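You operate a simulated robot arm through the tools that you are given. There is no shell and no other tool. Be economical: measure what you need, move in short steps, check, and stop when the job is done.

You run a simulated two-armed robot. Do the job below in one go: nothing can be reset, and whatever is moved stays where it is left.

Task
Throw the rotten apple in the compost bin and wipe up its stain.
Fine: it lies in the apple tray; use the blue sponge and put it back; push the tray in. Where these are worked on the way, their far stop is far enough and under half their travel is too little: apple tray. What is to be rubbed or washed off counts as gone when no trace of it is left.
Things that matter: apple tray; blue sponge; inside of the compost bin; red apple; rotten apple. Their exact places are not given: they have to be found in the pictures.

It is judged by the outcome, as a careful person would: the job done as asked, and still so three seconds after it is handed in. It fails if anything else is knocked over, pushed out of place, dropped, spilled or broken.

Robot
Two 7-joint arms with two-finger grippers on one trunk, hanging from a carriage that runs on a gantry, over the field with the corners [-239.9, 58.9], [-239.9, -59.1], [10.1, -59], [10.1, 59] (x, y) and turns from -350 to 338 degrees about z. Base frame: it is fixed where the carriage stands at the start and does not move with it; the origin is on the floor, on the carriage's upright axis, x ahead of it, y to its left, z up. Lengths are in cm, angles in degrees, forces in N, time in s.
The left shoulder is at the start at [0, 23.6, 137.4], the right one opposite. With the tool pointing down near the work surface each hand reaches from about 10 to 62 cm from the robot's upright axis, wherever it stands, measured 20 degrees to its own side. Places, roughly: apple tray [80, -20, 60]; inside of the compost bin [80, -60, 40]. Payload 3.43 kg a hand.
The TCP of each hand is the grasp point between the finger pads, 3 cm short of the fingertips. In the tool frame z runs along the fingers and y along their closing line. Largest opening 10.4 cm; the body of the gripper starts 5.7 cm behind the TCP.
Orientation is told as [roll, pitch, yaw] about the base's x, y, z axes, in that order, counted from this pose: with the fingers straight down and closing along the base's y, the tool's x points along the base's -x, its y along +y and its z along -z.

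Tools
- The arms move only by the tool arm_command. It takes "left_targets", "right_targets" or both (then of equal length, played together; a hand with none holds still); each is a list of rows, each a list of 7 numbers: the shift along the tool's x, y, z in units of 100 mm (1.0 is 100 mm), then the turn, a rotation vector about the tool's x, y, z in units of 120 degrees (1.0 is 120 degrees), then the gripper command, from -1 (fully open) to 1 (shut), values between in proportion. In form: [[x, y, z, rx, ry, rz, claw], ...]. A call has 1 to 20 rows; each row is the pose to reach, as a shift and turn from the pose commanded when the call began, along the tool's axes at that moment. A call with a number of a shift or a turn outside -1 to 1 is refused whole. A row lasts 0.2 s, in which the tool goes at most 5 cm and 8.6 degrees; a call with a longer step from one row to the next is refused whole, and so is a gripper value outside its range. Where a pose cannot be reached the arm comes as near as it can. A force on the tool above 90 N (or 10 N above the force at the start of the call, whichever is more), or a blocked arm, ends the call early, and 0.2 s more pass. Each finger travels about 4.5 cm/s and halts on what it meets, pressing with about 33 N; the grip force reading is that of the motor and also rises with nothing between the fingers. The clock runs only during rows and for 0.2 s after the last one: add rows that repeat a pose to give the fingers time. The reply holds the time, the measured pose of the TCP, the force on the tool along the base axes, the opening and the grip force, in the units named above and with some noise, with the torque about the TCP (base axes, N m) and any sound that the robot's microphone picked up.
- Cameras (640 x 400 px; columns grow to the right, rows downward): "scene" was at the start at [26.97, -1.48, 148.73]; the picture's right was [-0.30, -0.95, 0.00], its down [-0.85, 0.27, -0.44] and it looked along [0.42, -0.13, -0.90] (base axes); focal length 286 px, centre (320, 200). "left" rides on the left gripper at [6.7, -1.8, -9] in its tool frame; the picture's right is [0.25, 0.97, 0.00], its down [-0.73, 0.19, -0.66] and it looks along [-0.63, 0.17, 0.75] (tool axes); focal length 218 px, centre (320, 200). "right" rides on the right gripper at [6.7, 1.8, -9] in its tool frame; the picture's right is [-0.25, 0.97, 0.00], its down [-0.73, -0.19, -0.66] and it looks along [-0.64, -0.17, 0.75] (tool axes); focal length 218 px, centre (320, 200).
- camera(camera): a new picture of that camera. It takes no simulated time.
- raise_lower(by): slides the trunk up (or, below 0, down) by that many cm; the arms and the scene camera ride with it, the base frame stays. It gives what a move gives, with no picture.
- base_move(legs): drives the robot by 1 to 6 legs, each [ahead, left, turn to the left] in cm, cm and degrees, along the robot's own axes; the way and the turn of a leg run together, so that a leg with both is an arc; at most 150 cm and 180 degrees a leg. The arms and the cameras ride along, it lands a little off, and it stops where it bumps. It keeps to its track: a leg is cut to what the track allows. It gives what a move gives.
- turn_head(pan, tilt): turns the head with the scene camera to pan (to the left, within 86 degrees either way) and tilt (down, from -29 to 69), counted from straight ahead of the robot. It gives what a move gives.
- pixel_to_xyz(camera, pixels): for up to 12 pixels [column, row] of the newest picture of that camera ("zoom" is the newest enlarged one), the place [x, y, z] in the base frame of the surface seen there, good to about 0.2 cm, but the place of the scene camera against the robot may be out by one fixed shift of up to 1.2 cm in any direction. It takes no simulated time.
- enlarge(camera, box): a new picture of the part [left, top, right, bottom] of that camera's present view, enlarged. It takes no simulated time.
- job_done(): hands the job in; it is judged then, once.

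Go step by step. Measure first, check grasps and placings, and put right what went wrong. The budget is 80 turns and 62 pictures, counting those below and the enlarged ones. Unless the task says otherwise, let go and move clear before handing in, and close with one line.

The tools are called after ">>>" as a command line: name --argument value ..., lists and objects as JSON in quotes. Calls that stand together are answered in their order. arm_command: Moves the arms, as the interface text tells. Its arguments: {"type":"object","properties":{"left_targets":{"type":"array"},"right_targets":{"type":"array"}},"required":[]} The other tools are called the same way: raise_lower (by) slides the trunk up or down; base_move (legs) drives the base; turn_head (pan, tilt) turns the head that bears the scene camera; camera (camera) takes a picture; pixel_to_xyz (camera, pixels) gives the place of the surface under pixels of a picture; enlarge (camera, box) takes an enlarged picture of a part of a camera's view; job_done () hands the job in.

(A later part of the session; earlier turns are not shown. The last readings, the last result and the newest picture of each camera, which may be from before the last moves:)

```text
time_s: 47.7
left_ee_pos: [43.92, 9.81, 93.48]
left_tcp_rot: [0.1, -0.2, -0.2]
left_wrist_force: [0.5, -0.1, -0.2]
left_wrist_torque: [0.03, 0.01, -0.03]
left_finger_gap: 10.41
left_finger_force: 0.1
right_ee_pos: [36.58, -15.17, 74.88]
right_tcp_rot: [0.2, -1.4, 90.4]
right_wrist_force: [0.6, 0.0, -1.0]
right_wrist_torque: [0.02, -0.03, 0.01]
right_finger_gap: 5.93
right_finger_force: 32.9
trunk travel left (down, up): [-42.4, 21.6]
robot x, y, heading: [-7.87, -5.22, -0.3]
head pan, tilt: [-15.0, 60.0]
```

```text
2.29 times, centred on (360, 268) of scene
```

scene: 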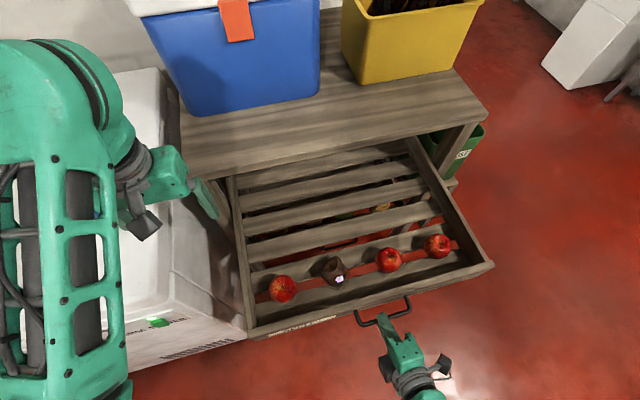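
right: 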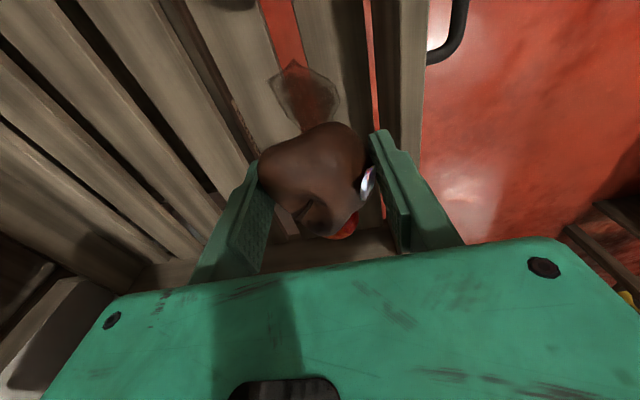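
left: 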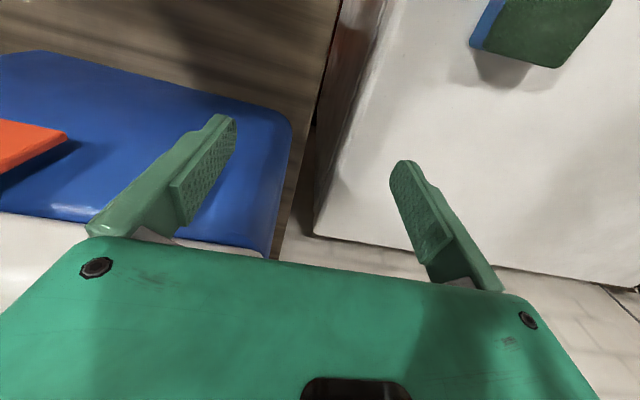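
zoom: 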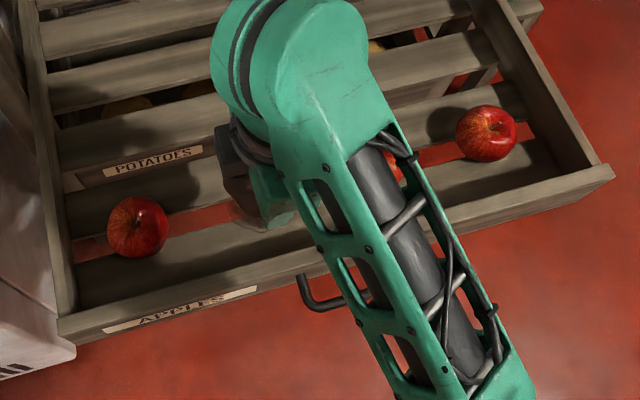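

The apple is held clear, and the stain ring shows at (305,95). I lift a bit more and drive back, so the left hand can be drawn in before going to the bin.

>>> arm_command --right_targets '[[0, 0, -0.2, 0, 0, 0, 0.35], [0, 0, -0.4, 0, 0, 0, 0.35], [0, 0, -0.6, 0, 0, 0, 0.35]]'

>>> base_move --legs '[[-35, 0, 0], [0, -53, 0]]'

>>> arm_command --left_targets '[[0.2, 0, 0.2, 0, 0, 0, -1], [0.4, 0, 0.4, 0, 0, 0, -1], [0.6, 0, 0.6, 0, 0, 0, -1], [0.8, 0, 0.8, 0, 0, 0, -1], [1, 0, 1, 0, 0, 0, -1]]'

>>> arm_command --left_targets '[[0.25, 0, 0.1, 0, 0, 0, -1], [0.5, 0, 0.2, 0, 0, 0, -1], [0.75, 0, 0.3, 0, 0, 0, -1], [1, 0, 0.4, 0, 0, 0, -1]]'

```text
time_s: 48.5
left_ee_pos: [43.9, 9.89, 93.58]
left_tcp_rot: [-0.1, -0.3, -0.2]
left_wrist_force: [0.0, 0.1, 0.8]
left_wrist_torque: [0.01, 0.0, 0.01]
left_finger_gap: 10.38
left_finger_force: 0.0
right_ee_pos: [36.52, -15.47, 80.97]
right_tcp_rot: [0.1, -1.2, 90.4]
right_wrist_force: [0.3, 0.3, -1.2]
right_wrist_torque: [0.02, -0.01, 0.0]
right_finger_gap: 5.93
right_finger_force: 33.2
trunk travel left (down, up): [-42.4, 21.6]
robot x, y, heading: [-7.72, -4.85, -0.3]
head pan, tilt: [-15.0, 60.0]
```

```text
time_s: 53.5
left_ee_pos: [8.58, -42.77, 93.62]
left_tcp_rot: [0.0, -0.2, -0.4]
left_wrist_force: [0.6, -0.6, -0.8]
left_wrist_torque: [-0.03, 0.02, 0.01]
left_finger_gap: 10.39
left_finger_force: 0.1
right_ee_pos: [1.14, -68.0, 80.95]
right_tcp_rot: [0.2, -1.3, 90.3]
right_wrist_force: [0.6, 0.3, -0.8]
right_wrist_torque: [-0.03, 0.03, -0.01]
right_finger_gap: 5.93
right_finger_force: 33.1
trunk travel left (down, up): [-42.4, 21.6]
robot x, y, heading: [-42.96, -57.43, -0.6]
head pan, tilt: [-15.0, 60.0]
```

```text
time_s: 54.6
left_ee_pos: [-1.42, -42.62, 83.67]
left_tcp_rot: [-0.2, -0.2, -0.2]
left_wrist_force: [0.1, -0.1, -0.2]
left_wrist_torque: [-0.02, -0.01, -0.03]
left_finger_gap: 10.39
left_finger_force: 0.0
left hand out of reach, approached as far as the arm can: row 1, 2, 3
right_ee_pos: [1.13, -68.01, 80.9]
right_tcp_rot: [0.1, -1.4, 90.3]
right_wrist_force: [-0.2, -0.4, -1.0]
right_wrist_torque: [0.04, 0.01, 0.02]
right_finger_gap: 5.92
right_finger_force: 32.9
trunk travel left (down, up): [-42.4, 21.6]
robot x, y, heading: [-43.01, -57.84, -0.1]
head pan, tilt: [-15.0, 60.0]
```

```text
time_s: 55.6
left_ee_pos: [-11.44, -42.69, 79.48]
left_tcp_rot: [-0.1, 0.0, -0.3]
left_wrist_force: [0.5, -0.3, 0.2]
left_wrist_torque: [0.0, -0.02, -0.04]
left_finger_gap: 10.38
left_finger_force: 0.0
right_ee_pos: [1.15, -67.9, 81.02]
right_tcp_rot: [0.1, -1.3, 90.3]
right_wrist_force: [0.7, 0.2, -0.6]
right_wrist_torque: [-0.05, -0.03, 0.0]
right_finger_gap: 5.93
right_finger_force: 33.4
trunk travel left (down, up): [-42.4, 21.6]
robot x, y, heading: [-43.25, -57.73, -0.5]
head pan, tilt: [-15.0, 60.0]
```

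The left hand is drawn in over open space. I drive ahead beside the table; the right hand should come to about [53,-68].

>>> base_move --legs '[[52, 0, 0]]'

>>> turn_head --pan -12 --tilt 48

>>> camera --camera "scene"

```text
time_s: 58.7
left_ee_pos: [40.37, -42.9, 79.46]
left_tcp_rot: [-0.1, -0.2, -0.2]
left_wrist_force: [-0.5, -0.6, 0.0]
left_wrist_torque: [0.0, 0.0, -0.01]
left_finger_gap: 10.38
left_finger_force: 0.1
right_ee_pos: [52.94, -67.98, 81.0]
right_tcp_rot: [0.1, -1.3, 90.4]
right_wrist_force: [0.3, 0.5, -1.8]
right_wrist_torque: [-0.03, 0.01, -0.01]
right_finger_gap: 5.91
right_finger_force: 33.0
trunk travel left (down, up): [-42.4, 21.6]
robot x, y, heading: [8.68, -57.78, -0.2]
head pan, tilt: [-15.0, 60.0]
```

```text
time_s: 59.4
left_ee_pos: [40.38, -42.82, 79.51]
left_tcp_rot: [-0.1, -0.1, -0.2]
left_wrist_force: [0.4, -0.1, 0.1]
left_wrist_torque: [-0.01, -0.03, -0.01]
left_finger_gap: 10.42
left_finger_force: 0.1
right_ee_pos: [52.98, -68.04, 80.9]
right_tcp_rot: [0.2, -1.3, 90.5]
right_wrist_force: [0.3, -0.2, -0.4]
right_wrist_torque: [-0.02, 0.0, -0.02]
right_finger_gap: 5.9
right_finger_force: 32.9
trunk travel left (down, up): [-42.4, 21.6]
robot x, y, heading: [8.61, -57.66, -0.3]
head pan, tilt: [-12.0, 48.0]
```

```text
37 pictures are left
```

scene: 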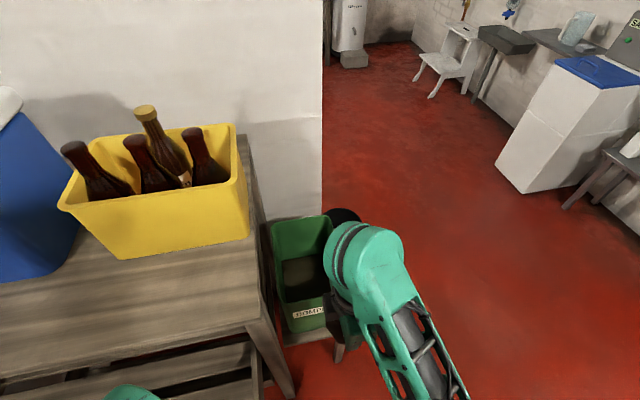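

The way over the bin is free. I reach forward about 20 cm.

>>> arm_command --right_targets '[[-0.06, -0.25, 0, 0, 0, 0, 0.35], [-0.12, -0.5, 0, 0, 0, 0, 0.35], [-0.18, -0.75, 0, 0, 0, 0, 0.35], [-0.23, -1, 0, 0, 0, 0, 0.35]]'

>>> arm_command --right_targets '[[0, -0.25, 0, 0, 0, 0, 0.35], [0, -0.5, 0, 0, 0, 0, 0.35], [0, -0.75, 0, 0, 0, 0, 0.35], [0, -1, 0, 0, 0, 0, 0.35], [0, -1, 0, 0, 0, 0, 0.35]]'

>>> camera --camera "right"

>>> camera --camera "scene"

```text
time_s: 60.4
left_ee_pos: [40.35, -42.86, 79.37]
left_tcp_rot: [-0.1, -0.2, -0.2]
left_wrist_force: [1.1, 0.4, -0.1]
left_wrist_torque: [0.02, -0.01, -0.02]
left_finger_gap: 10.39
left_finger_force: 0.2
right_ee_pos: [63.05, -65.8, 81.02]
right_tcp_rot: [0.1, -1.4, 90.5]
right_wrist_force: [-0.1, 0.0, -0.6]
right_wrist_torque: [-0.02, 0.03, 0.02]
right_finger_gap: 5.91
right_finger_force: 33.1
trunk travel left (down, up): [-42.4, 21.6]
robot x, y, heading: [9.04, -57.57, -0.3]
head pan, tilt: [-12.0, 48.0]
```

```text
time_s: 61.6
left_ee_pos: [40.35, -42.9, 79.51]
left_tcp_rot: [-0.1, -0.1, -0.2]
left_wrist_force: [-0.1, 0.9, -0.8]
left_wrist_torque: [0.05, 0.02, -0.03]
left_finger_gap: 10.41
left_finger_force: 0.0
right_ee_pos: [73.02, -65.5, 80.86]
right_tcp_rot: [0.2, -1.3, 90.4]
right_wrist_force: [0.0, -0.8, -0.2]
right_wrist_torque: [-0.02, 0.01, 0.01]
right_finger_gap: 5.92
right_finger_force: 32.9
trunk travel left (down, up): [-42.4, 21.6]
robot x, y, heading: [8.6, -57.83, -0.2]
head pan, tilt: [-12.0, 48.0]
```

```text
36 pictures are left
```

right: 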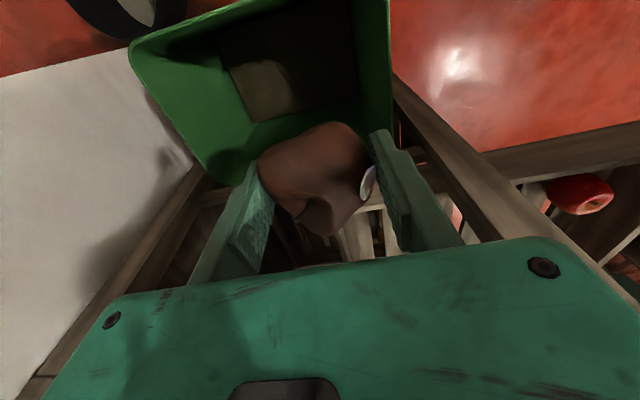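

```text
35 pictures are left
```

scene: 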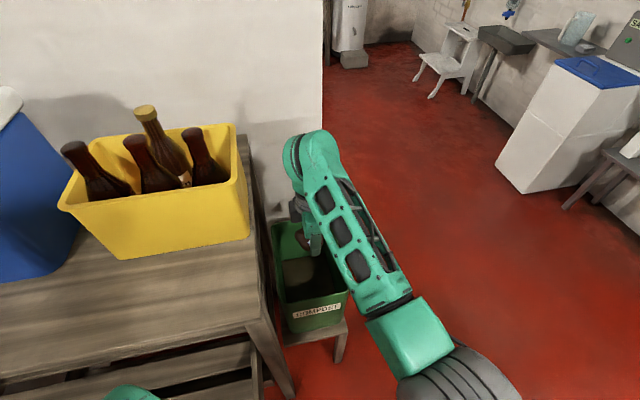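

The apple hangs near the bin; I measure the rim with the wrist camera before lowering.

>>> pixel_to_xyz --camera "right" --pixels '[[133, 50], [205, 180], [385, 60], [386, 110], [250, 5], [270, 80], [240, 140], [410, 160], [180, 200]]'

>>> pixel_to_xyz --camera "scene" --pixels '[[271, 222], [330, 216], [287, 303], [347, 292], [300, 280], [315, 300], [243, 140], [262, 300]]'

```text
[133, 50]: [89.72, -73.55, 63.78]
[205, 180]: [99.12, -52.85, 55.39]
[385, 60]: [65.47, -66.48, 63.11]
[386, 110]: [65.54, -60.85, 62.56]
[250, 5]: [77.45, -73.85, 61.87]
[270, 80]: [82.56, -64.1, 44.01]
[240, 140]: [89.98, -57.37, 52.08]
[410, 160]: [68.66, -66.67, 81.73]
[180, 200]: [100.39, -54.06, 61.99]
```

```text
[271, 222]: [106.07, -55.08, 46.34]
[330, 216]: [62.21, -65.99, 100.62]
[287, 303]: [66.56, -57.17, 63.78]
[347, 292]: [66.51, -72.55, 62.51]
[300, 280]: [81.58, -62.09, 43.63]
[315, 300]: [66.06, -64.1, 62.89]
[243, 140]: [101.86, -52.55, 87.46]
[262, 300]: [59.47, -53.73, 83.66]
```

Bin interior is x 66-90, y -57..-73, floor z 44. I go 3 cm further in and lower the apple about 23 cm, keeping the hand body above the rim.

>>> arm_command --right_targets '[[0, -0.15, 0.2, 0, 0, 0, 0.35], [0, -0.3, 0.4, 0, 0, 0, 0.35], [0, -0.3, 0.6, 0, 0, 0, 0.35], [0, -0.3, 0.8, 0, 0, 0, 0.35], [0, -0.3, 1, 0, 0, 0, 0.35]]'

>>> arm_command --right_targets '[[0, 0, 0.2, 0, 0, 0, 0.35], [0, 0, 0.4, 0, 0, 0, 0.35], [0, 0, 0.6, 0, 0, 0, 0.35], [0, 0, 0.8, 0, 0, 0, 0.35], [0, 0, 0.95, 0, 0, 0, 0.35], [0, 0, 0.95, 0, 0, 0, 0.35]]'

>>> camera --camera "right"

```text
time_s: 62.8
left_ee_pos: [40.24, -42.85, 79.34]
left_tcp_rot: [-0.1, -0.1, -0.2]
left_wrist_force: [0.0, -1.0, -0.3]
left_wrist_torque: [0.03, -0.03, 0.05]
left_finger_gap: 10.41
left_finger_force: 0.0
right_ee_pos: [75.1, -65.4, 71.07]
right_tcp_rot: [0.1, -1.3, 90.4]
right_wrist_force: [-0.3, -0.7, -0.6]
right_wrist_torque: [-0.01, 0.01, 0.01]
right_finger_gap: 5.93
right_finger_force: 32.9
right hand out of reach, approached as far as the arm can: row 5
trunk travel left (down, up): [-42.4, 21.6]
robot x, y, heading: [8.69, -57.86, -0.1]
head pan, tilt: [-12.0, 48.0]
```

```text
time_s: 64.2
left_ee_pos: [40.39, -42.86, 79.45]
left_tcp_rot: [0.0, -0.1, -0.1]
left_wrist_force: [0.2, -0.6, 0.4]
left_wrist_torque: [0.02, 0.02, -0.02]
left_finger_gap: 10.39
left_finger_force: 0.0
right_ee_pos: [73.16, -65.54, 64.18]
right_tcp_rot: [0.2, -1.4, 90.4]
right_wrist_force: [-0.7, 0.0, -0.7]
right_wrist_torque: [0.03, -0.04, 0.01]
right_finger_gap: 5.91
right_finger_force: 32.7
right hand out of reach, approached as far as the arm can: row 1, 2, 3, 4, 5, 6
trunk travel left (down, up): [-42.4, 21.6]
robot x, y, heading: [8.71, -57.56, -0.6]
head pan, tilt: [-12.0, 48.0]
```

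```text
34 pictures are left
```

right: 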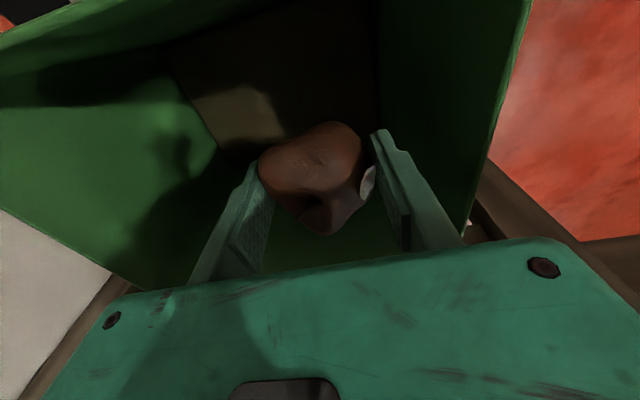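

The apple is inside the mouth, walls clear all round. I lower the trunk 4 cm and let go.

>>> raise_lower --by -4

>>> arm_command --right_targets '[[0, 0, 0, 0, 0, 0, 0], [0, 0, 0, 0, 0, 0, -0.3], [0, 0, 0, 0, 0, 0, -0.6], [0, 0, 0, 0, 0, 0, -0.6], [0, 0, 0, 0, 0, 0, -0.6]]'

>>> camera --camera "right"

```text
time_s: 65.0
left_ee_pos: [40.35, -42.82, 75.38]
left_tcp_rot: [-0.2, -0.2, -0.3]
left_wrist_force: [-0.4, -0.3, -0.2]
left_wrist_torque: [0.0, 0.02, 0.0]
left_finger_gap: 10.38
left_finger_force: 0.1
right_ee_pos: [73.39, -65.53, 60.16]
right_tcp_rot: [0.0, -1.4, 90.3]
right_wrist_force: [0.2, 0.3, -0.3]
right_wrist_torque: [-0.01, 0.01, 0.02]
right_finger_gap: 5.94
right_finger_force: 32.8
trunk travel left (down, up): [-38.4, 25.6]
robot x, y, heading: [8.57, -57.42, -0.2]
head pan, tilt: [-12.0, 48.0]
```

```text
time_s: 66.2
left_ee_pos: [40.37, -42.84, 75.46]
left_tcp_rot: [-0.1, -0.1, -0.2]
left_wrist_force: [-0.2, -0.1, -0.1]
left_wrist_torque: [-0.03, 0.04, 0.02]
left_finger_gap: 10.4
left_finger_force: 0.0
right_ee_pos: [73.19, -65.43, 60.15]
right_tcp_rot: [0.1, -1.3, 90.4]
right_wrist_force: [-0.1, -0.4, -0.2]
right_wrist_torque: [0.0, 0.03, 0.01]
right_finger_gap: 8.33
right_finger_force: 0.1
trunk travel left (down, up): [-38.4, 25.6]
robot x, y, heading: [8.35, -57.78, -0.4]
head pan, tilt: [-12.0, 48.0]
```

```text
33 pictures are left
```

right: 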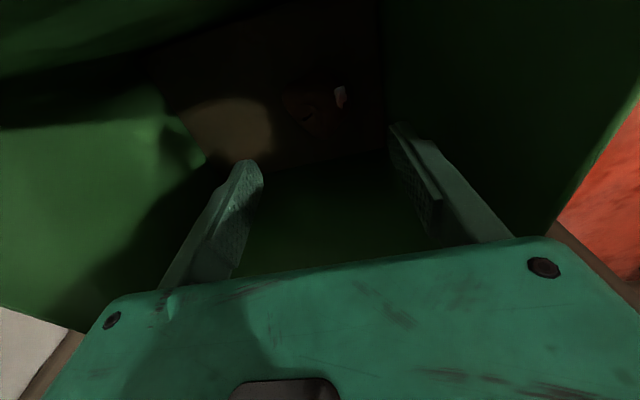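

The apple lies on the bin floor (340,97 glint). I raise the trunk, back away and draw the right hand in.

>>> raise_lower --by 23

>>> base_move --legs '[[-55, 0, 0]]'

>>> arm_command --right_targets '[[0, 0.25, 0, 0, 0, 0, -0.6], [0, 0.5, 0, 0, 0, 0, -0.6], [0, 0.75, 0, 0, 0, 0, -0.6], [0, 1, 0, 0, 0, 0, -0.6]]'

>>> arm_command --right_targets '[[0.2, 0.25, 0, 0, 0, 0, -0.6], [0.4, 0.5, 0, 0, 0, 0, -0.6], [0.6, 0.75, 0, 0, 0, 0, -0.6], [0.8, 1, 0, 0, 0, 0, -0.6]]'

>>> base_move --legs '[[0, 72, 0]]'

>>> turn_head --pan 0 --tilt 45

>>> camera --camera "scene"

```text
time_s: 68.7
left_ee_pos: [40.42, -42.81, 98.47]
left_tcp_rot: [-0.2, 0.0, -0.2]
left_wrist_force: [-0.7, -0.4, -0.7]
left_wrist_torque: [0.03, -0.03, 0.01]
left_finger_gap: 10.39
left_finger_force: 0.1
right_ee_pos: [73.24, -65.52, 83.12]
right_tcp_rot: [0.1, -1.3, 90.4]
right_wrist_force: [-0.3, 0.6, -0.9]
right_wrist_torque: [-0.04, 0.01, 0.03]
right_finger_gap: 8.31
right_finger_force: 0.1
trunk travel left (down, up): [-61.4, 2.6]
robot x, y, heading: [8.7, -57.71, -0.5]
head pan, tilt: [-12.0, 48.0]
```

```text
time_s: 71.8
left_ee_pos: [-14.5, -42.65, 98.46]
left_tcp_rot: [-0.1, -0.2, -0.5]
left_wrist_force: [-0.2, 0.6, -0.2]
left_wrist_torque: [-0.01, 0.01, 0.02]
left_finger_gap: 10.41
left_finger_force: 0.0
right_ee_pos: [18.12, -65.58, 83.18]
right_tcp_rot: [0.1, -1.3, 90.0]
right_wrist_force: [0.2, 0.1, -0.5]
right_wrist_torque: [0.0, 0.03, -0.03]
right_finger_gap: 8.32
right_finger_force: 0.0
trunk travel left (down, up): [-61.4, 2.6]
robot x, y, heading: [-46.15, -57.36, -0.5]
head pan, tilt: [-12.0, 48.0]
```

```text
time_s: 72.8
left_ee_pos: [-14.58, -42.63, 98.48]
left_tcp_rot: [-0.1, -0.1, -0.6]
left_wrist_force: [0.6, 0.3, 0.1]
left_wrist_torque: [0.02, -0.01, 0.0]
left_finger_gap: 10.42
left_finger_force: 0.1
right_ee_pos: [8.11, -65.62, 83.12]
right_tcp_rot: [0.1, -1.3, 89.8]
right_wrist_force: [0.1, 0.3, 1.0]
right_wrist_torque: [0.0, 0.01, -0.01]
right_finger_gap: 8.3
right_finger_force: 0.1
trunk travel left (down, up): [-61.4, 2.6]
robot x, y, heading: [-46.26, -57.67, -0.6]
head pan, tilt: [-12.0, 48.0]
```

```text
time_s: 73.8
left_ee_pos: [-14.57, -42.63, 98.5]
left_tcp_rot: [-0.2, -0.1, -0.6]
left_wrist_force: [0.2, -0.1, -0.5]
left_wrist_torque: [0.0, 0.0, 0.03]
left_finger_gap: 10.39
left_finger_force: 0.1
right_ee_pos: [-1.92, -73.47, 82.95]
right_tcp_rot: [0.1, -1.4, 90.0]
right_wrist_force: [0.6, 0.0, 1.0]
right_wrist_torque: [-0.02, 0.01, 0.01]
right_finger_gap: 8.31
right_finger_force: 0.1
trunk travel left (down, up): [-61.4, 2.6]
robot x, y, heading: [-46.06, -57.31, -0.5]
head pan, tilt: [-12.0, 48.0]
```

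```text
time_s: 77.7
left_ee_pos: [-13.7, 28.14, 98.59]
left_tcp_rot: [-0.1, -0.2, -0.7]
left_wrist_force: [0.5, 0.0, -1.0]
left_wrist_torque: [0.02, 0.01, -0.03]
left_finger_gap: 10.4
left_finger_force: 0.0
right_ee_pos: [-0.83, -2.63, 82.97]
right_tcp_rot: [0.1, -1.4, 89.9]
right_wrist_force: [0.6, 0.5, 0.3]
right_wrist_torque: [-0.02, -0.01, 0.02]
right_finger_gap: 8.3
right_finger_force: 0.1
trunk travel left (down, up): [-61.4, 2.6]
robot x, y, heading: [-45.26, 13.29, -0.9]
head pan, tilt: [-12.0, 48.0]
```

```text
time_s: 78.5
left_ee_pos: [-13.8, 28.18, 98.43]
left_tcp_rot: [-0.2, -0.2, -0.7]
left_wrist_force: [-0.2, 0.2, -0.2]
left_wrist_torque: [-0.01, -0.04, 0.01]
left_finger_gap: 10.41
left_finger_force: 0.1
right_ee_pos: [-1.06, -2.59, 82.85]
right_tcp_rot: [0.1, -1.3, 89.8]
right_wrist_force: [0.8, 0.2, 0.0]
right_wrist_torque: [0.02, -0.02, 0.02]
right_finger_gap: 8.33
right_finger_force: 0.2
trunk travel left (down, up): [-61.4, 2.6]
robot x, y, heading: [-45.41, 13.56, -0.7]
head pan, tilt: [0.0, 45.0]
```

```text
32 pictures are left
```

scene: 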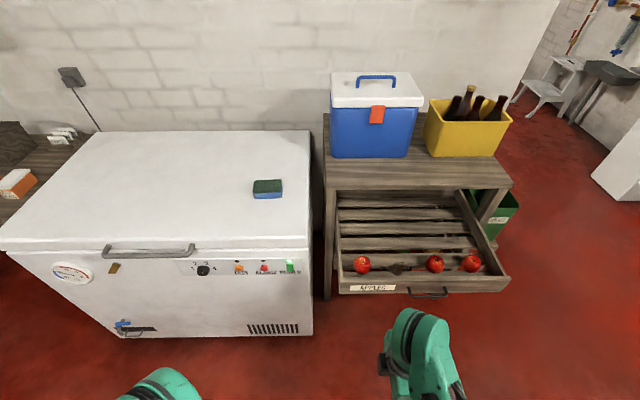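

Three red apples and the stain (400,268) show; the sponge is at (267,188). I drive ahead and look with the left camera.

>>> base_move --legs '[[42, 0, 0.8]]'

>>> arm_command --left_targets '[[-0.25, 0, 0, 0, 0, 0, -1], [-0.5, 0, 0, 0, 0, 0, -1], [-0.75, 0, 0, 0, 0, 0, -1], [-1, 0, 0, 0, 0, 0, -1], [-1, 0, 0, 0, 0, 0, -1]]'

>>> camera --camera "left"

```text
time_s: 81.0
left_ee_pos: [28.09, 28.24, 98.54]
left_tcp_rot: [-0.1, -0.1, 0.0]
left_wrist_force: [0.2, -0.2, 0.3]
left_wrist_torque: [0.0, 0.0, -0.01]
left_finger_gap: 10.42
left_finger_force: 0.2
right_ee_pos: [41.06, -2.31, 82.92]
right_tcp_rot: [0.1, -1.4, 90.6]
right_wrist_force: [-0.2, 0.6, -0.3]
right_wrist_torque: [-0.01, 0.01, 0.0]
right_finger_gap: 8.29
right_finger_force: 0.1
trunk travel left (down, up): [-61.4, 2.6]
robot x, y, heading: [-3.53, 13.05, 0.3]
head pan, tilt: [0.0, 45.0]
```

```text
time_s: 82.2
left_ee_pos: [38.01, 28.3, 98.46]
left_tcp_rot: [-0.1, 0.0, 0.1]
left_wrist_force: [1.4, 0.2, -0.4]
left_wrist_torque: [0.0, 0.01, -0.04]
left_finger_gap: 10.38
left_finger_force: 0.1
right_ee_pos: [41.1, -2.41, 83.08]
right_tcp_rot: [0.2, -1.3, 90.6]
right_wrist_force: [-0.1, -0.4, 0.3]
right_wrist_torque: [0.02, -0.03, -0.01]
right_finger_gap: 8.32
right_finger_force: 0.0
trunk travel left (down, up): [-61.4, 2.6]
robot x, y, heading: [-3.56, 13.35, 0.2]
head pan, tilt: [0.0, 45.0]
```

```text
31 pictures are left
```

left: 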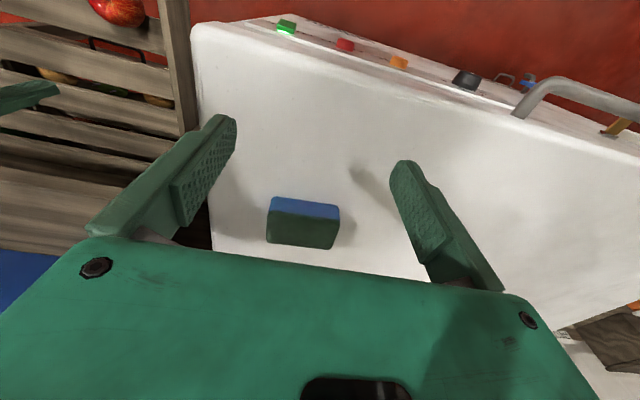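

The sponge is at (303,225), long side roughly along y. I measure its corners.

>>> pixel_to_xyz --camera "left" --pixels '[[272, 214], [335, 221], [331, 246], [270, 241], [303, 231], [276, 200], [337, 207], [303, 185], [302, 207]]'

```text
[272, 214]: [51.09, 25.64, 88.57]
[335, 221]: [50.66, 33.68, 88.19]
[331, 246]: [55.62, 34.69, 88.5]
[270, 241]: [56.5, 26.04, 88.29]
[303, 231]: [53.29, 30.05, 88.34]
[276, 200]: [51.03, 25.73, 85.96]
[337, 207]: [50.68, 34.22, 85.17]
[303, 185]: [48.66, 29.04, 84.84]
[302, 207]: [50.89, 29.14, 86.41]
```

Sponge centre is about [53.4,30], 9 cm along y, 5.5 cm along x, top z 88.3. I yaw the left hand by -86 so that it closes across its width.

>>> arm_command --left_targets '[[-0.1, 0, 0, 0, 0, 0.07, -1], [-0.2, 0, 0, 0, 0, 0.14, -1], [-0.3, 0, 0, 0, 0, 0.21, -1], [-0.4, 0, 0, 0, 0, 0.28, -1], [-0.5, 0, 0, 0, 0, 0.35, -1], [-0.6, 0, 0, 0, 0, 0.42, -1], [-0.7, 0, 0, 0, 0, 0.49, -1], [-0.8, 0, 0, 0, 0, 0.56, -1], [-0.9, 0.1, 0, 0, 0, 0.63, -1], [-1, 0.17, 0, 0, 0, 0.7, -1], [-1, 0.17, 0, 0, 0, 0.717, -1], [-1, 0.17, 0, 0, 0, 0.717, -1]]'

>>> camera --camera "left"

```text
time_s: 84.8
left_ee_pos: [48.11, 30.1, 98.56]
left_tcp_rot: [0.1, -0.1, -86.2]
left_wrist_force: [0.1, -0.1, -0.7]
left_wrist_torque: [-0.01, 0.0, -0.01]
left_finger_gap: 10.41
left_finger_force: 0.1
right_ee_pos: [41.01, -2.5, 83.02]
right_tcp_rot: [0.1, -1.3, 90.7]
right_wrist_force: [-0.2, 0.8, 0.4]
right_wrist_torque: [0.02, 0.0, -0.03]
right_finger_gap: 8.35
right_finger_force: 0.0
trunk travel left (down, up): [-61.4, 2.6]
robot x, y, heading: [-3.23, 13.53, 0.0]
head pan, tilt: [0.0, 45.0]
```

```text
30 pictures are left
```

left: 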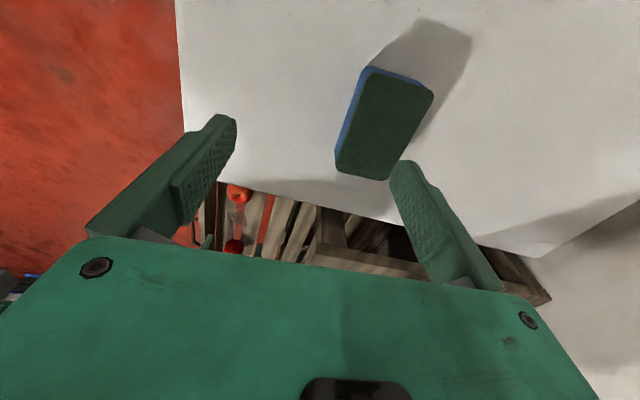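

>>> pixel_to_xyz --camera "left" --pixels '[[368, 72], [428, 93], [384, 174], [340, 165], [385, 125], [398, 80], [358, 168], [354, 115], [407, 135]]'

```text
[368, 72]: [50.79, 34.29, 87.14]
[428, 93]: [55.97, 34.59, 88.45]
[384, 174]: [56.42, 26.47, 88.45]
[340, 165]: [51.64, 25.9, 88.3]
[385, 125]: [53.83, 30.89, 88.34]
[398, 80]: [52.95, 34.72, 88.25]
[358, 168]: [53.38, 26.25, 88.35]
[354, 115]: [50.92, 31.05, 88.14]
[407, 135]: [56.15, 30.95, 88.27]
```

Centre refined to [53.5,30.3]. I move over it, descend to z 88.8 and close.

>>> arm_command --left_targets '[[0, 0.25, 0, 0, 0, 0, -1], [-0.02, 0.54, 0, 0, 0, 0, -1], [-0.02, 0.54, 0.3, 0, 0, 0, -1], [-0.02, 0.54, 0.6, 0, 0, 0, -1], [-0.02, 0.54, 0.85, 0, 0, 0, -1], [-0.02, 0.54, 0.98, 0, 0, 0, -1], [-0.02, 0.54, 0.98, 0, 0, 0, -0.4], [-0.02, 0.54, 0.98, 0, 0, 0, 0], [-0.02, 0.54, 0.98, 0, 0, 0, 0.2], [-0.02, 0.54, 0.98, 0, 0, 0, 0.3], [-0.02, 0.54, 0.98, 0, 0, 0, 0.3]]'

>>> camera --camera "left"

```text
time_s: 87.2
left_ee_pos: [53.45, 30.21, 88.78]
left_tcp_rot: [0.2, -0.1, -86.0]
left_wrist_force: [0.2, 0.4, -1.4]
left_wrist_torque: [0.02, -0.02, 0.03]
left_finger_gap: 5.77
left_finger_force: 32.9
right_ee_pos: [41.13, -2.35, 82.85]
right_tcp_rot: [0.1, -1.3, 90.5]
right_wrist_force: [0.0, -0.2, -0.1]
right_wrist_torque: [-0.02, 0.0, 0.03]
right_finger_gap: 8.32
right_finger_force: 0.0
trunk travel left (down, up): [-61.4, 2.6]
robot x, y, heading: [-3.46, 12.96, -0.1]
head pan, tilt: [0.0, 45.0]
```

```text
29 pictures are left
```

left: 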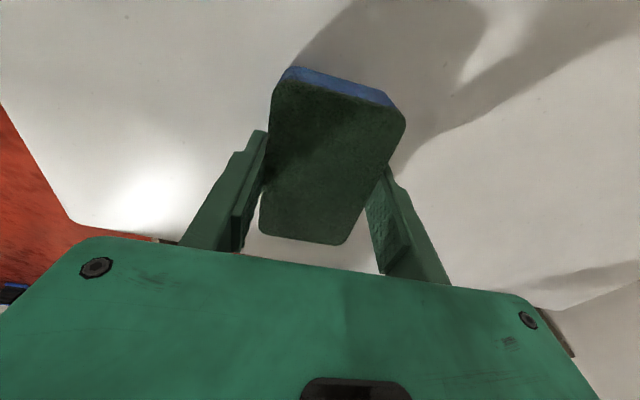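

The sponge is held (5.8 cm gap); its home is TCP [53.45,30.2,88.8], yaw -86. I lift it, raise the right hand, then bring the base back and over to the stain.

>>> arm_command --left_targets '[[0, 0, -0.3, 0, 0, 0, 0.35], [0, 0, -0.6, 0, 0, 0, 0.35], [0, 0, -0.9, 0, 0, 0, 0.35], [0, -0.3, -0.9, 0, 0, 0, 0.35], [0, -0.6, -0.9, 0, 0, 0, 0.35], [0, -0.9, -0.9, 0, 0, 0, 0.35]]' --right_targets '[[0.1, 0, -0.1, 0, 0, 0, -0.6], [0.2, 0, -0.3, 0, 0, 0, -0.6], [0.3, 0, -0.5, 0, 0, 0, -0.6], [0.4, 0, -0.7, 0, 0, 0, -0.6], [0.5, 0, -0.8, 0, 0, 0, -0.6], [0.6, 0, -0.9, 0, 0, 0, -0.6]]'

>>> base_move --legs '[[-10, 0, 0], [0, -45, 0]]'

>>> turn_head --pan 15 --tilt 55

>>> camera --camera "scene"

```text
time_s: 88.6
left_ee_pos: [44.37, 29.5, 97.83]
left_tcp_rot: [0.2, -0.1, -86.1]
left_wrist_force: [0.5, 0.3, -0.2]
left_wrist_torque: [0.03, 0.03, -0.02]
left_finger_gap: 5.78
left_finger_force: 33.4
right_ee_pos: [41.05, -8.6, 91.89]
right_tcp_rot: [0.1, -1.3, 90.6]
right_wrist_force: [-0.7, 0.0, 0.2]
right_wrist_torque: [0.02, 0.0, -0.03]
right_finger_gap: 8.33
right_finger_force: 0.1
trunk travel left (down, up): [-61.4, 2.6]
robot x, y, heading: [-3.81, 13.44, 0.1]
head pan, tilt: [0.0, 45.0]
```

```text
time_s: 92.1
left_ee_pos: [34.58, -15.42, 97.73]
left_tcp_rot: [0.2, 0.0, -85.9]
left_wrist_force: [0.6, 0.2, -0.7]
left_wrist_torque: [0.0, -0.01, -0.02]
left_finger_gap: 5.8
left_finger_force: 32.8
right_ee_pos: [31.22, -53.51, 91.81]
right_tcp_rot: [0.1, -1.3, 90.7]
right_wrist_force: [0.4, 0.6, -0.3]
right_wrist_torque: [0.0, -0.02, -0.01]
right_finger_gap: 8.32
right_finger_force: 0.1
trunk travel left (down, up): [-61.4, 2.6]
robot x, y, heading: [-13.78, -31.63, 0.2]
head pan, tilt: [0.0, 45.0]
```

```text
time_s: 92.9
left_ee_pos: [34.42, -15.5, 97.66]
left_tcp_rot: [0.1, 0.0, -86.0]
left_wrist_force: [0.1, 0.1, -0.5]
left_wrist_torque: [0.01, 0.02, 0.01]
left_finger_gap: 5.79
left_finger_force: 33.2
right_ee_pos: [31.27, -53.34, 91.69]
right_tcp_rot: [0.1, -1.4, 90.6]
right_wrist_force: [-0.4, 0.6, 0.8]
right_wrist_torque: [0.0, -0.05, -0.02]
right_finger_gap: 8.34
right_finger_force: 0.0
trunk travel left (down, up): [-61.4, 2.6]
robot x, y, heading: [-13.71, -31.77, 0.0]
head pan, tilt: [15.0, 55.0]
```

```text
28 pictures are left
```

scene: 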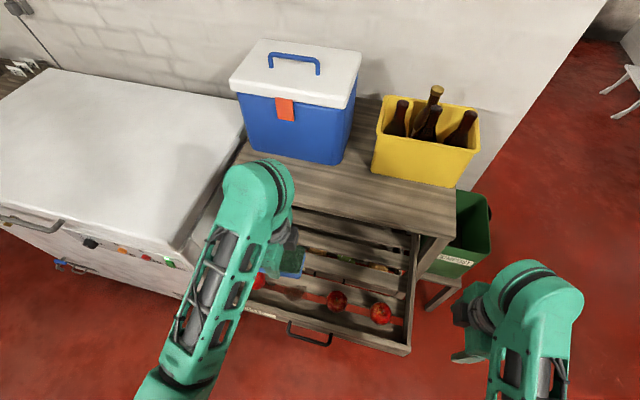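

The stain is at (292,291) in the scene; I enlarge it and measure, along with the apples.

>>> enlarge --camera "scene" --box '[232, 245, 412, 358]'

>>> camera --camera "left"

```text
3.54 times, centred on (322, 302) of scene
```

zoom: 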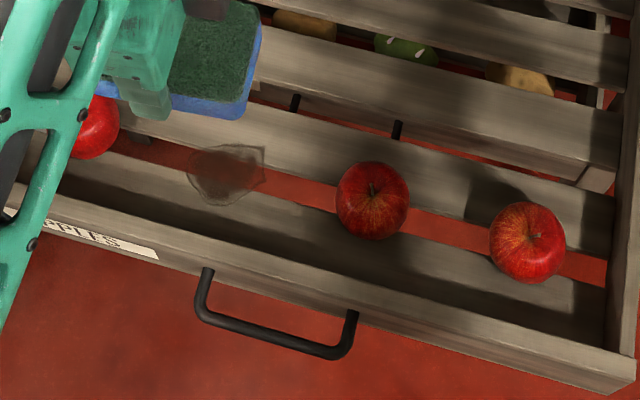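

```text
26 pictures are left
```

left: 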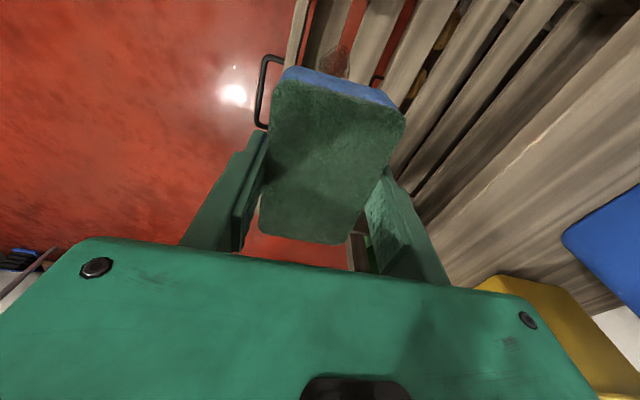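

>>> pixel_to_xyz --camera "zoom" --pixels '[[190, 155], [263, 148], [265, 180], [222, 203], [192, 185], [215, 158], [225, 195], [372, 190], [528, 235], [95, 130], [300, 225], [400, 140]]'

>>> pixel_to_xyz --camera "left" --pixels '[[330, 55], [340, 62], [325, 50], [350, 50], [300, 30], [370, 30]]'

```text
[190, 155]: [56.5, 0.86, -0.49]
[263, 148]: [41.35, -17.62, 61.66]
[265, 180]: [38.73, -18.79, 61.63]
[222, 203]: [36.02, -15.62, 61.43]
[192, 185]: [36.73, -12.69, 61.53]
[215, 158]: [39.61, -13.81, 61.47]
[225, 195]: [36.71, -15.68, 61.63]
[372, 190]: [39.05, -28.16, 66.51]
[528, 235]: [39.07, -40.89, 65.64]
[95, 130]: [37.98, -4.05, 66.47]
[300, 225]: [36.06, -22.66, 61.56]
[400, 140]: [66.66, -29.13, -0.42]
```

```text
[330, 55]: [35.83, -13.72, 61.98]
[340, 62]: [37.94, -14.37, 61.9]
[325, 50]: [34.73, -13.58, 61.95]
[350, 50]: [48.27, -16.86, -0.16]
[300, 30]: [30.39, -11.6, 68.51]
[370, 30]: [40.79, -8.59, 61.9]
```

The stain spans about x 34.7-40.2, y -11.7..-18.5 on slats at z 61.8. The sponge bottom is 4.05 below the TCP, so contact is at TCP z about 65.85. I lower the trunk, then descend to just above.

>>> raise_lower --by -15

>>> arm_command --left_targets '[[0, 0.15, 0.2, 0, 0, 0, 0.35], [0, 0.3, 0.4, 0, 0, 0, 0.35], [0, 0.3, 0.7, 0, 0, 0, 0.35], [0, 0.3, 1.0, 0, 0, 0, 0.35], [0, 0.3, 1.0, 0, 0, 0, 0.35]]'

>>> camera --camera "left"

```text
time_s: 94.6
left_ee_pos: [34.51, -15.46, 82.84]
left_tcp_rot: [0.2, -0.1, -85.9]
left_wrist_force: [0.0, 0.3, -0.7]
left_wrist_torque: [-0.01, 0.0, 0.01]
left_finger_gap: 5.76
left_finger_force: 32.7
right_ee_pos: [31.18, -53.55, 76.89]
right_tcp_rot: [0.0, -1.3, 90.7]
right_wrist_force: [0.6, 0.3, -0.2]
right_wrist_torque: [0.01, 0.02, -0.01]
right_finger_gap: 8.3
right_finger_force: 0.1
trunk travel left (down, up): [-46.4, 17.6]
robot x, y, heading: [-13.43, -32.01, 0.1]
head pan, tilt: [15.0, 55.0]
```

```text
time_s: 95.8
left_ee_pos: [37.42, -15.25, 72.79]
left_tcp_rot: [0.2, 0.0, -85.8]
left_wrist_force: [-0.2, 0.1, 0.1]
left_wrist_torque: [-0.03, 0.03, 0.01]
left_finger_gap: 5.79
left_finger_force: 33.3
right_ee_pos: [31.16, -53.52, 76.84]
right_tcp_rot: [0.1, -1.3, 90.6]
right_wrist_force: [0.5, -0.3, 0.1]
right_wrist_torque: [0.04, -0.02, -0.01]
right_finger_gap: 8.3
right_finger_force: 0.0
trunk travel left (down, up): [-46.4, 17.6]
robot x, y, heading: [-13.37, -31.63, 0.2]
head pan, tilt: [15.0, 55.0]
```

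```text
25 pictures are left
```

left: 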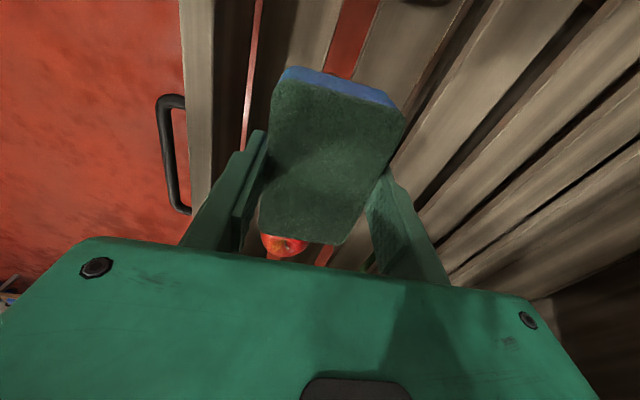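

Sponge is centred over the stain, free of the apples. I descend onto the slats and rub back and forth.

>>> arm_command --left_targets '[[0, 0, 0.3, 0, 0, 0, 0.35], [0, 0, 0.55, 0, 0, 0, 0.35], [0, 0, 0.68, 0, 0, 0, 0.35], [0, 0, 0.73, 0, 0, 0, 0.35], [0.1, 0, 0.73, 0, 0, 0, 0.35], [0.2, 0, 0.73, 0, 0, 0, 0.35], [0.1, 0, 0.73, 0, 0, 0, 0.35], [0, 0, 0.73, 0, 0, 0, 0.35], [-0.1, 0, 0.73, 0, 0, 0, 0.35], [-0.2, 0, 0.73, 0, 0, 0, 0.35], [-0.1, 0.1, 0.73, 0, 0, 0, 0.35], [0, 0.2, 0.73, 0, 0, 0, 0.35], [0.1, 0.2, 0.73, 0, 0, 0, 0.35], [0.2, 0.1, 0.73, 0, 0, 0, 0.35], [0.2, -0.1, 0.73, 0, 0, 0, 0.35], [0, -0.15, 0.73, 0, 0, 0, 0.35], [-0.2, -0.15, 0.73, 0, 0, 0, 0.35], [-0.2, 0, 0.73, 0, 0, 0, 0.35], [0, 0, 0.73, 0, 0, 0, 0.35]]'

>>> camera --camera "left"

```text
time_s: 99.8
left_ee_pos: [37.65, -16.23, 65.55]
left_tcp_rot: [0.2, -0.6, -86.4]
left_wrist_force: [0.6, -20.0, 26.4]
left_wrist_torque: [0.39, -0.1, -0.1]
left_finger_gap: 5.75
left_finger_force: 33.4
right_ee_pos: [31.4, -53.96, 76.97]
right_tcp_rot: [-0.1, -1.3, 90.6]
right_wrist_force: [0.0, -0.3, 0.9]
right_wrist_torque: [0.02, -0.02, 0.0]
right_finger_gap: 8.33
right_finger_force: 0.0
trunk travel left (down, up): [-46.4, 17.6]
robot x, y, heading: [-13.42, -32.05, -0.0]
head pan, tilt: [15.0, 55.0]
```

```text
24 pictures are left
```

left: 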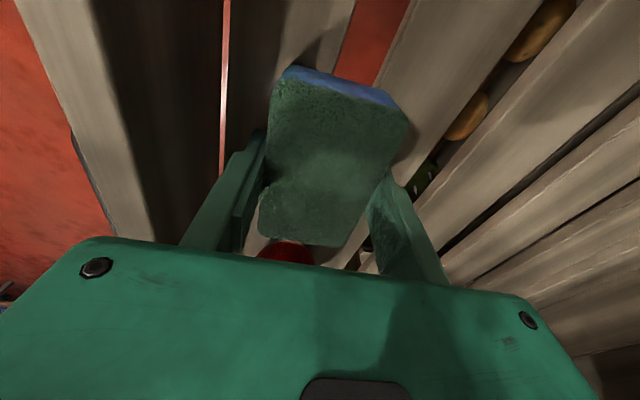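

Contact was good (26 N). I lift 8 cm and look at the slats from the scene camera.

>>> arm_command --left_targets '[[0, 0, -0.3, 0, 0, 0, 0.35], [0, 0, -0.6, 0, 0, 0, 0.35], [0, 0, -1, 0, 0, 0, 0.35], [0.3, 0, -1, 0, 0, 0, 0.35], [0.6, 0, -1, 0, 0, 0, 0.35], [1, 0, -1, 0, 0, 0, 0.35]]'

>>> enlarge --camera "scene" --box '[222, 240, 412, 358]'

>>> camera --camera "left"

```text
time_s: 101.2
left_ee_pos: [36.78, -5.09, 75.38]
left_tcp_rot: [0.1, -0.1, -86.0]
left_wrist_force: [0.3, -0.5, -0.5]
left_wrist_torque: [-0.04, -0.04, -0.02]
left_finger_gap: 5.78
left_finger_force: 32.9
right_ee_pos: [31.2, -53.41, 76.81]
right_tcp_rot: [0.1, -1.5, 90.7]
right_wrist_force: [-0.6, -0.3, 0.5]
right_wrist_torque: [0.02, 0.01, -0.01]
right_finger_gap: 8.32
right_finger_force: 0.1
trunk travel left (down, up): [-46.4, 17.6]
robot x, y, heading: [-13.53, -31.59, -0.0]
head pan, tilt: [15.0, 55.0]
```

```text
3.37 times, centred on (317, 299) of scene
```

zoom: 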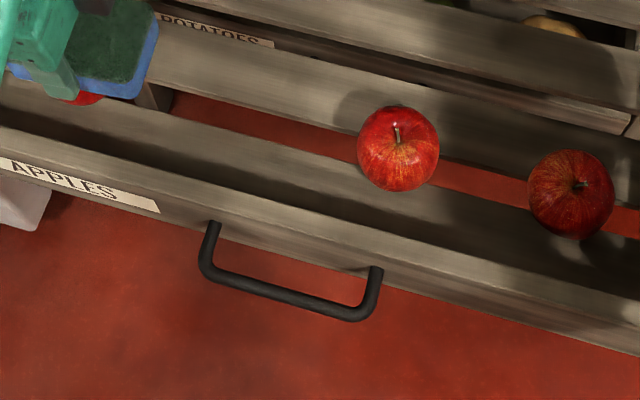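

```text
22 pictures are left
```

left: 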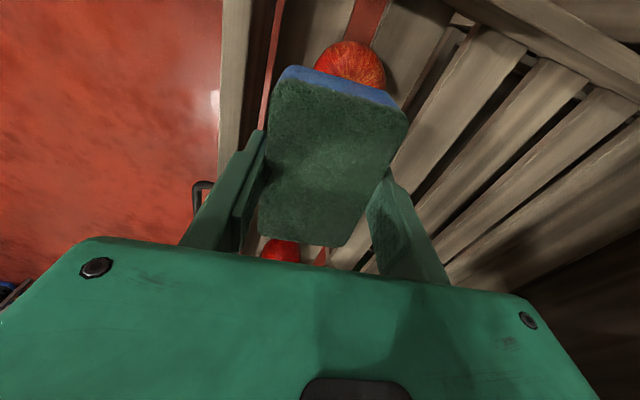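

The stain no longer shows between the sponge and the nearest apple; I enlarge that spot closely to be sure.

>>> enlarge --camera "scene" --box '[258, 256, 338, 306]'

```text
8.00 times, centred on (298, 281) of scene
```

zoom: 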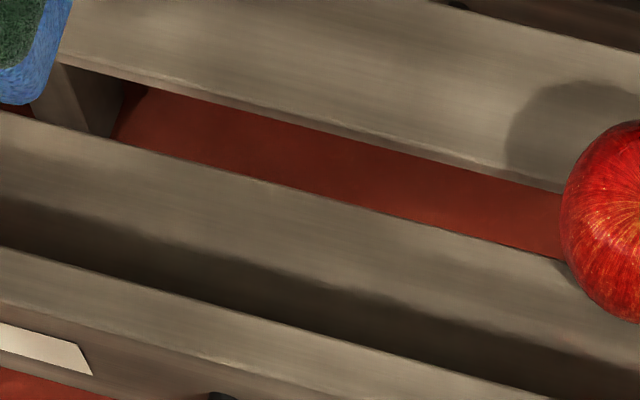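

The slats are clean. I raise the trunk and drive the sponge back to its spot on the freezer.

>>> raise_lower --by 17

>>> arm_command --left_targets '[[0, 0, -0.2, 0, 0, 0, 0.35], [0, 0, -0.4, 0, 0, 0, 0.35], [0, 0, -0.5, 0, 0, 0, 0.35]]'

>>> base_move --legs '[[0, 35, 0], [10, 0, 0]]'

```text
time_s: 103.2
left_ee_pos: [36.83, -5.21, 92.36]
left_tcp_rot: [0.0, -0.1, -85.9]
left_wrist_force: [0.4, 0.4, 0.3]
left_wrist_torque: [0.01, 0.0, -0.03]
left_finger_gap: 5.77
left_finger_force: 32.5
right_ee_pos: [31.2, -53.44, 93.66]
right_tcp_rot: [0.2, -1.3, 90.7]
right_wrist_force: [0.4, 0.0, 0.4]
right_wrist_torque: [0.02, 0.0, 0.02]
right_finger_gap: 8.31
right_finger_force: 0.1
trunk travel left (down, up): [-63.4, 0.6]
robot x, y, heading: [-13.76, -31.99, 0.2]
head pan, tilt: [15.0, 55.0]
```

```text
time_s: 104.0
left_ee_pos: [36.73, -5.33, 97.47]
left_tcp_rot: [0.1, -0.1, -86.0]
left_wrist_force: [0.6, 0.5, 0.5]
left_wrist_torque: [0.01, -0.04, 0.02]
left_finger_gap: 5.78
left_finger_force: 32.4
right_ee_pos: [31.23, -53.56, 93.77]
right_tcp_rot: [0.1, -1.3, 90.7]
right_wrist_force: [0.4, 0.1, 0.3]
right_wrist_torque: [-0.01, -0.03, -0.01]
right_finger_gap: 8.31
right_finger_force: 0.0
trunk travel left (down, up): [-63.4, 0.6]
robot x, y, heading: [-13.74, -31.69, 0.2]
head pan, tilt: [15.0, 55.0]
```

```text
time_s: 107.0
left_ee_pos: [46.64, 29.82, 97.37]
left_tcp_rot: [0.1, -0.1, -85.9]
left_wrist_force: [-0.8, -0.3, 0.0]
left_wrist_torque: [-0.01, -0.01, 0.01]
left_finger_gap: 5.76
left_finger_force: 33.3
right_ee_pos: [41.09, -18.61, 93.78]
right_tcp_rot: [0.1, -1.3, 90.7]
right_wrist_force: [-0.5, -0.1, -0.2]
right_wrist_torque: [0.0, 0.01, -0.03]
right_finger_gap: 8.34
right_finger_force: 0.0
trunk travel left (down, up): [-63.4, 0.6]
robot x, y, heading: [-3.48, 3.53, 0.1]
head pan, tilt: [15.0, 55.0]
```

At [46.6,29.8]; I move 6.8 cm forward and lower to just above the surface.

>>> arm_command --left_targets '[[0, 0.3, 0, 0, 0, 0, 0.35], [0, 0.6, 0, 0, 0, 0, 0.35], [-0.01, 0.68, 0.2, 0, 0, 0, 0.35], [-0.01, 0.68, 0.5, 0, 0, 0, 0.35], [-0.01, 0.68, 0.75, 0, 0, 0, 0.35], [-0.01, 0.68, 0.84, 0, 0, 0, 0.35], [-0.01, 0.68, 0.86, 0, 0, 0, 0.35]]'

>>> camera --camera "left"

```text
time_s: 108.6
left_ee_pos: [53.4, 30.1, 88.75]
left_tcp_rot: [0.1, -0.1, -85.8]
left_wrist_force: [0.0, 0.5, -0.8]
left_wrist_torque: [-0.02, -0.01, -0.02]
left_finger_gap: 5.77
left_finger_force: 33.1
right_ee_pos: [41.1, -18.46, 93.81]
right_tcp_rot: [0.1, -1.4, 90.7]
right_wrist_force: [-1.1, 0.1, 0.0]
right_wrist_torque: [0.0, 0.02, 0.0]
right_finger_gap: 8.31
right_finger_force: 0.0
trunk travel left (down, up): [-63.4, 0.6]
robot x, y, heading: [-3.85, 3.15, 0.2]
head pan, tilt: [15.0, 55.0]
```

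```text
20 pictures are left
```

left: 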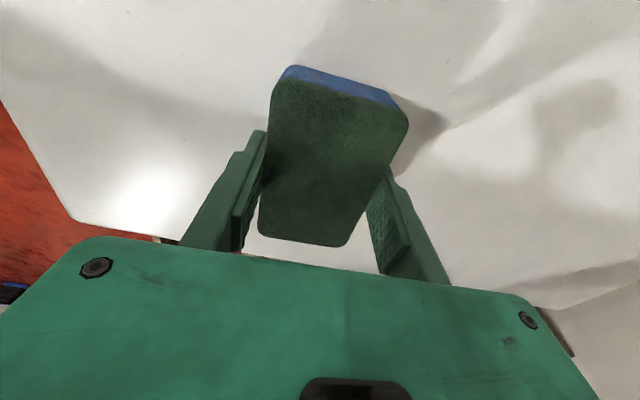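

Same pose as at pick-up. I lower a last 2 mm, open, rise and draw back.

>>> arm_command --left_targets '[[0, 0, 0.02, 0, 0, 0, 0.35], [0, 0, 0.02, 0, 0, 0, 0.1], [0, 0, 0.02, 0, 0, 0, -0.2], [0, 0, 0.02, 0, 0, 0, -0.5], [0, 0, 0.02, 0, 0, 0, -0.8], [0, 0, 0.02, 0, 0, 0, -0.8], [0, 0, -0.2, 0, 0, 0, -0.8], [0, 0, -0.5, 0, 0, 0, -0.8], [0, 0, -0.9, 0, 0, 0, -0.8], [0, -0.3, -0.9, 0, 0, 0, -0.8], [0, -0.6, -0.9, 0, 0, 0, -0.8], [0, -0.9, -0.9, 0, 0, 0, -0.8]]'

>>> camera --camera "left"

```text
time_s: 111.2
left_ee_pos: [44.35, 29.37, 97.82]
left_tcp_rot: [0.1, -0.1, -85.9]
left_wrist_force: [0.0, 0.4, -0.1]
left_wrist_torque: [-0.02, 0.0, 0.03]
left_finger_gap: 9.36
left_finger_force: 0.0
right_ee_pos: [40.94, -18.44, 93.65]
right_tcp_rot: [0.2, -1.3, 90.6]
right_wrist_force: [-0.2, 0.1, -0.5]
right_wrist_torque: [0.0, 0.03, 0.03]
right_finger_gap: 8.33
right_finger_force: 0.0
trunk travel left (down, up): [-63.4, 0.6]
robot x, y, heading: [-3.65, 3.05, -0.2]
head pan, tilt: [15.0, 55.0]
```

```text
19 pictures are left
```

left: 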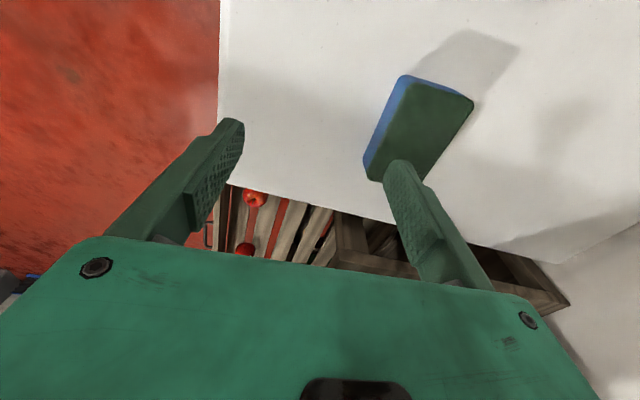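

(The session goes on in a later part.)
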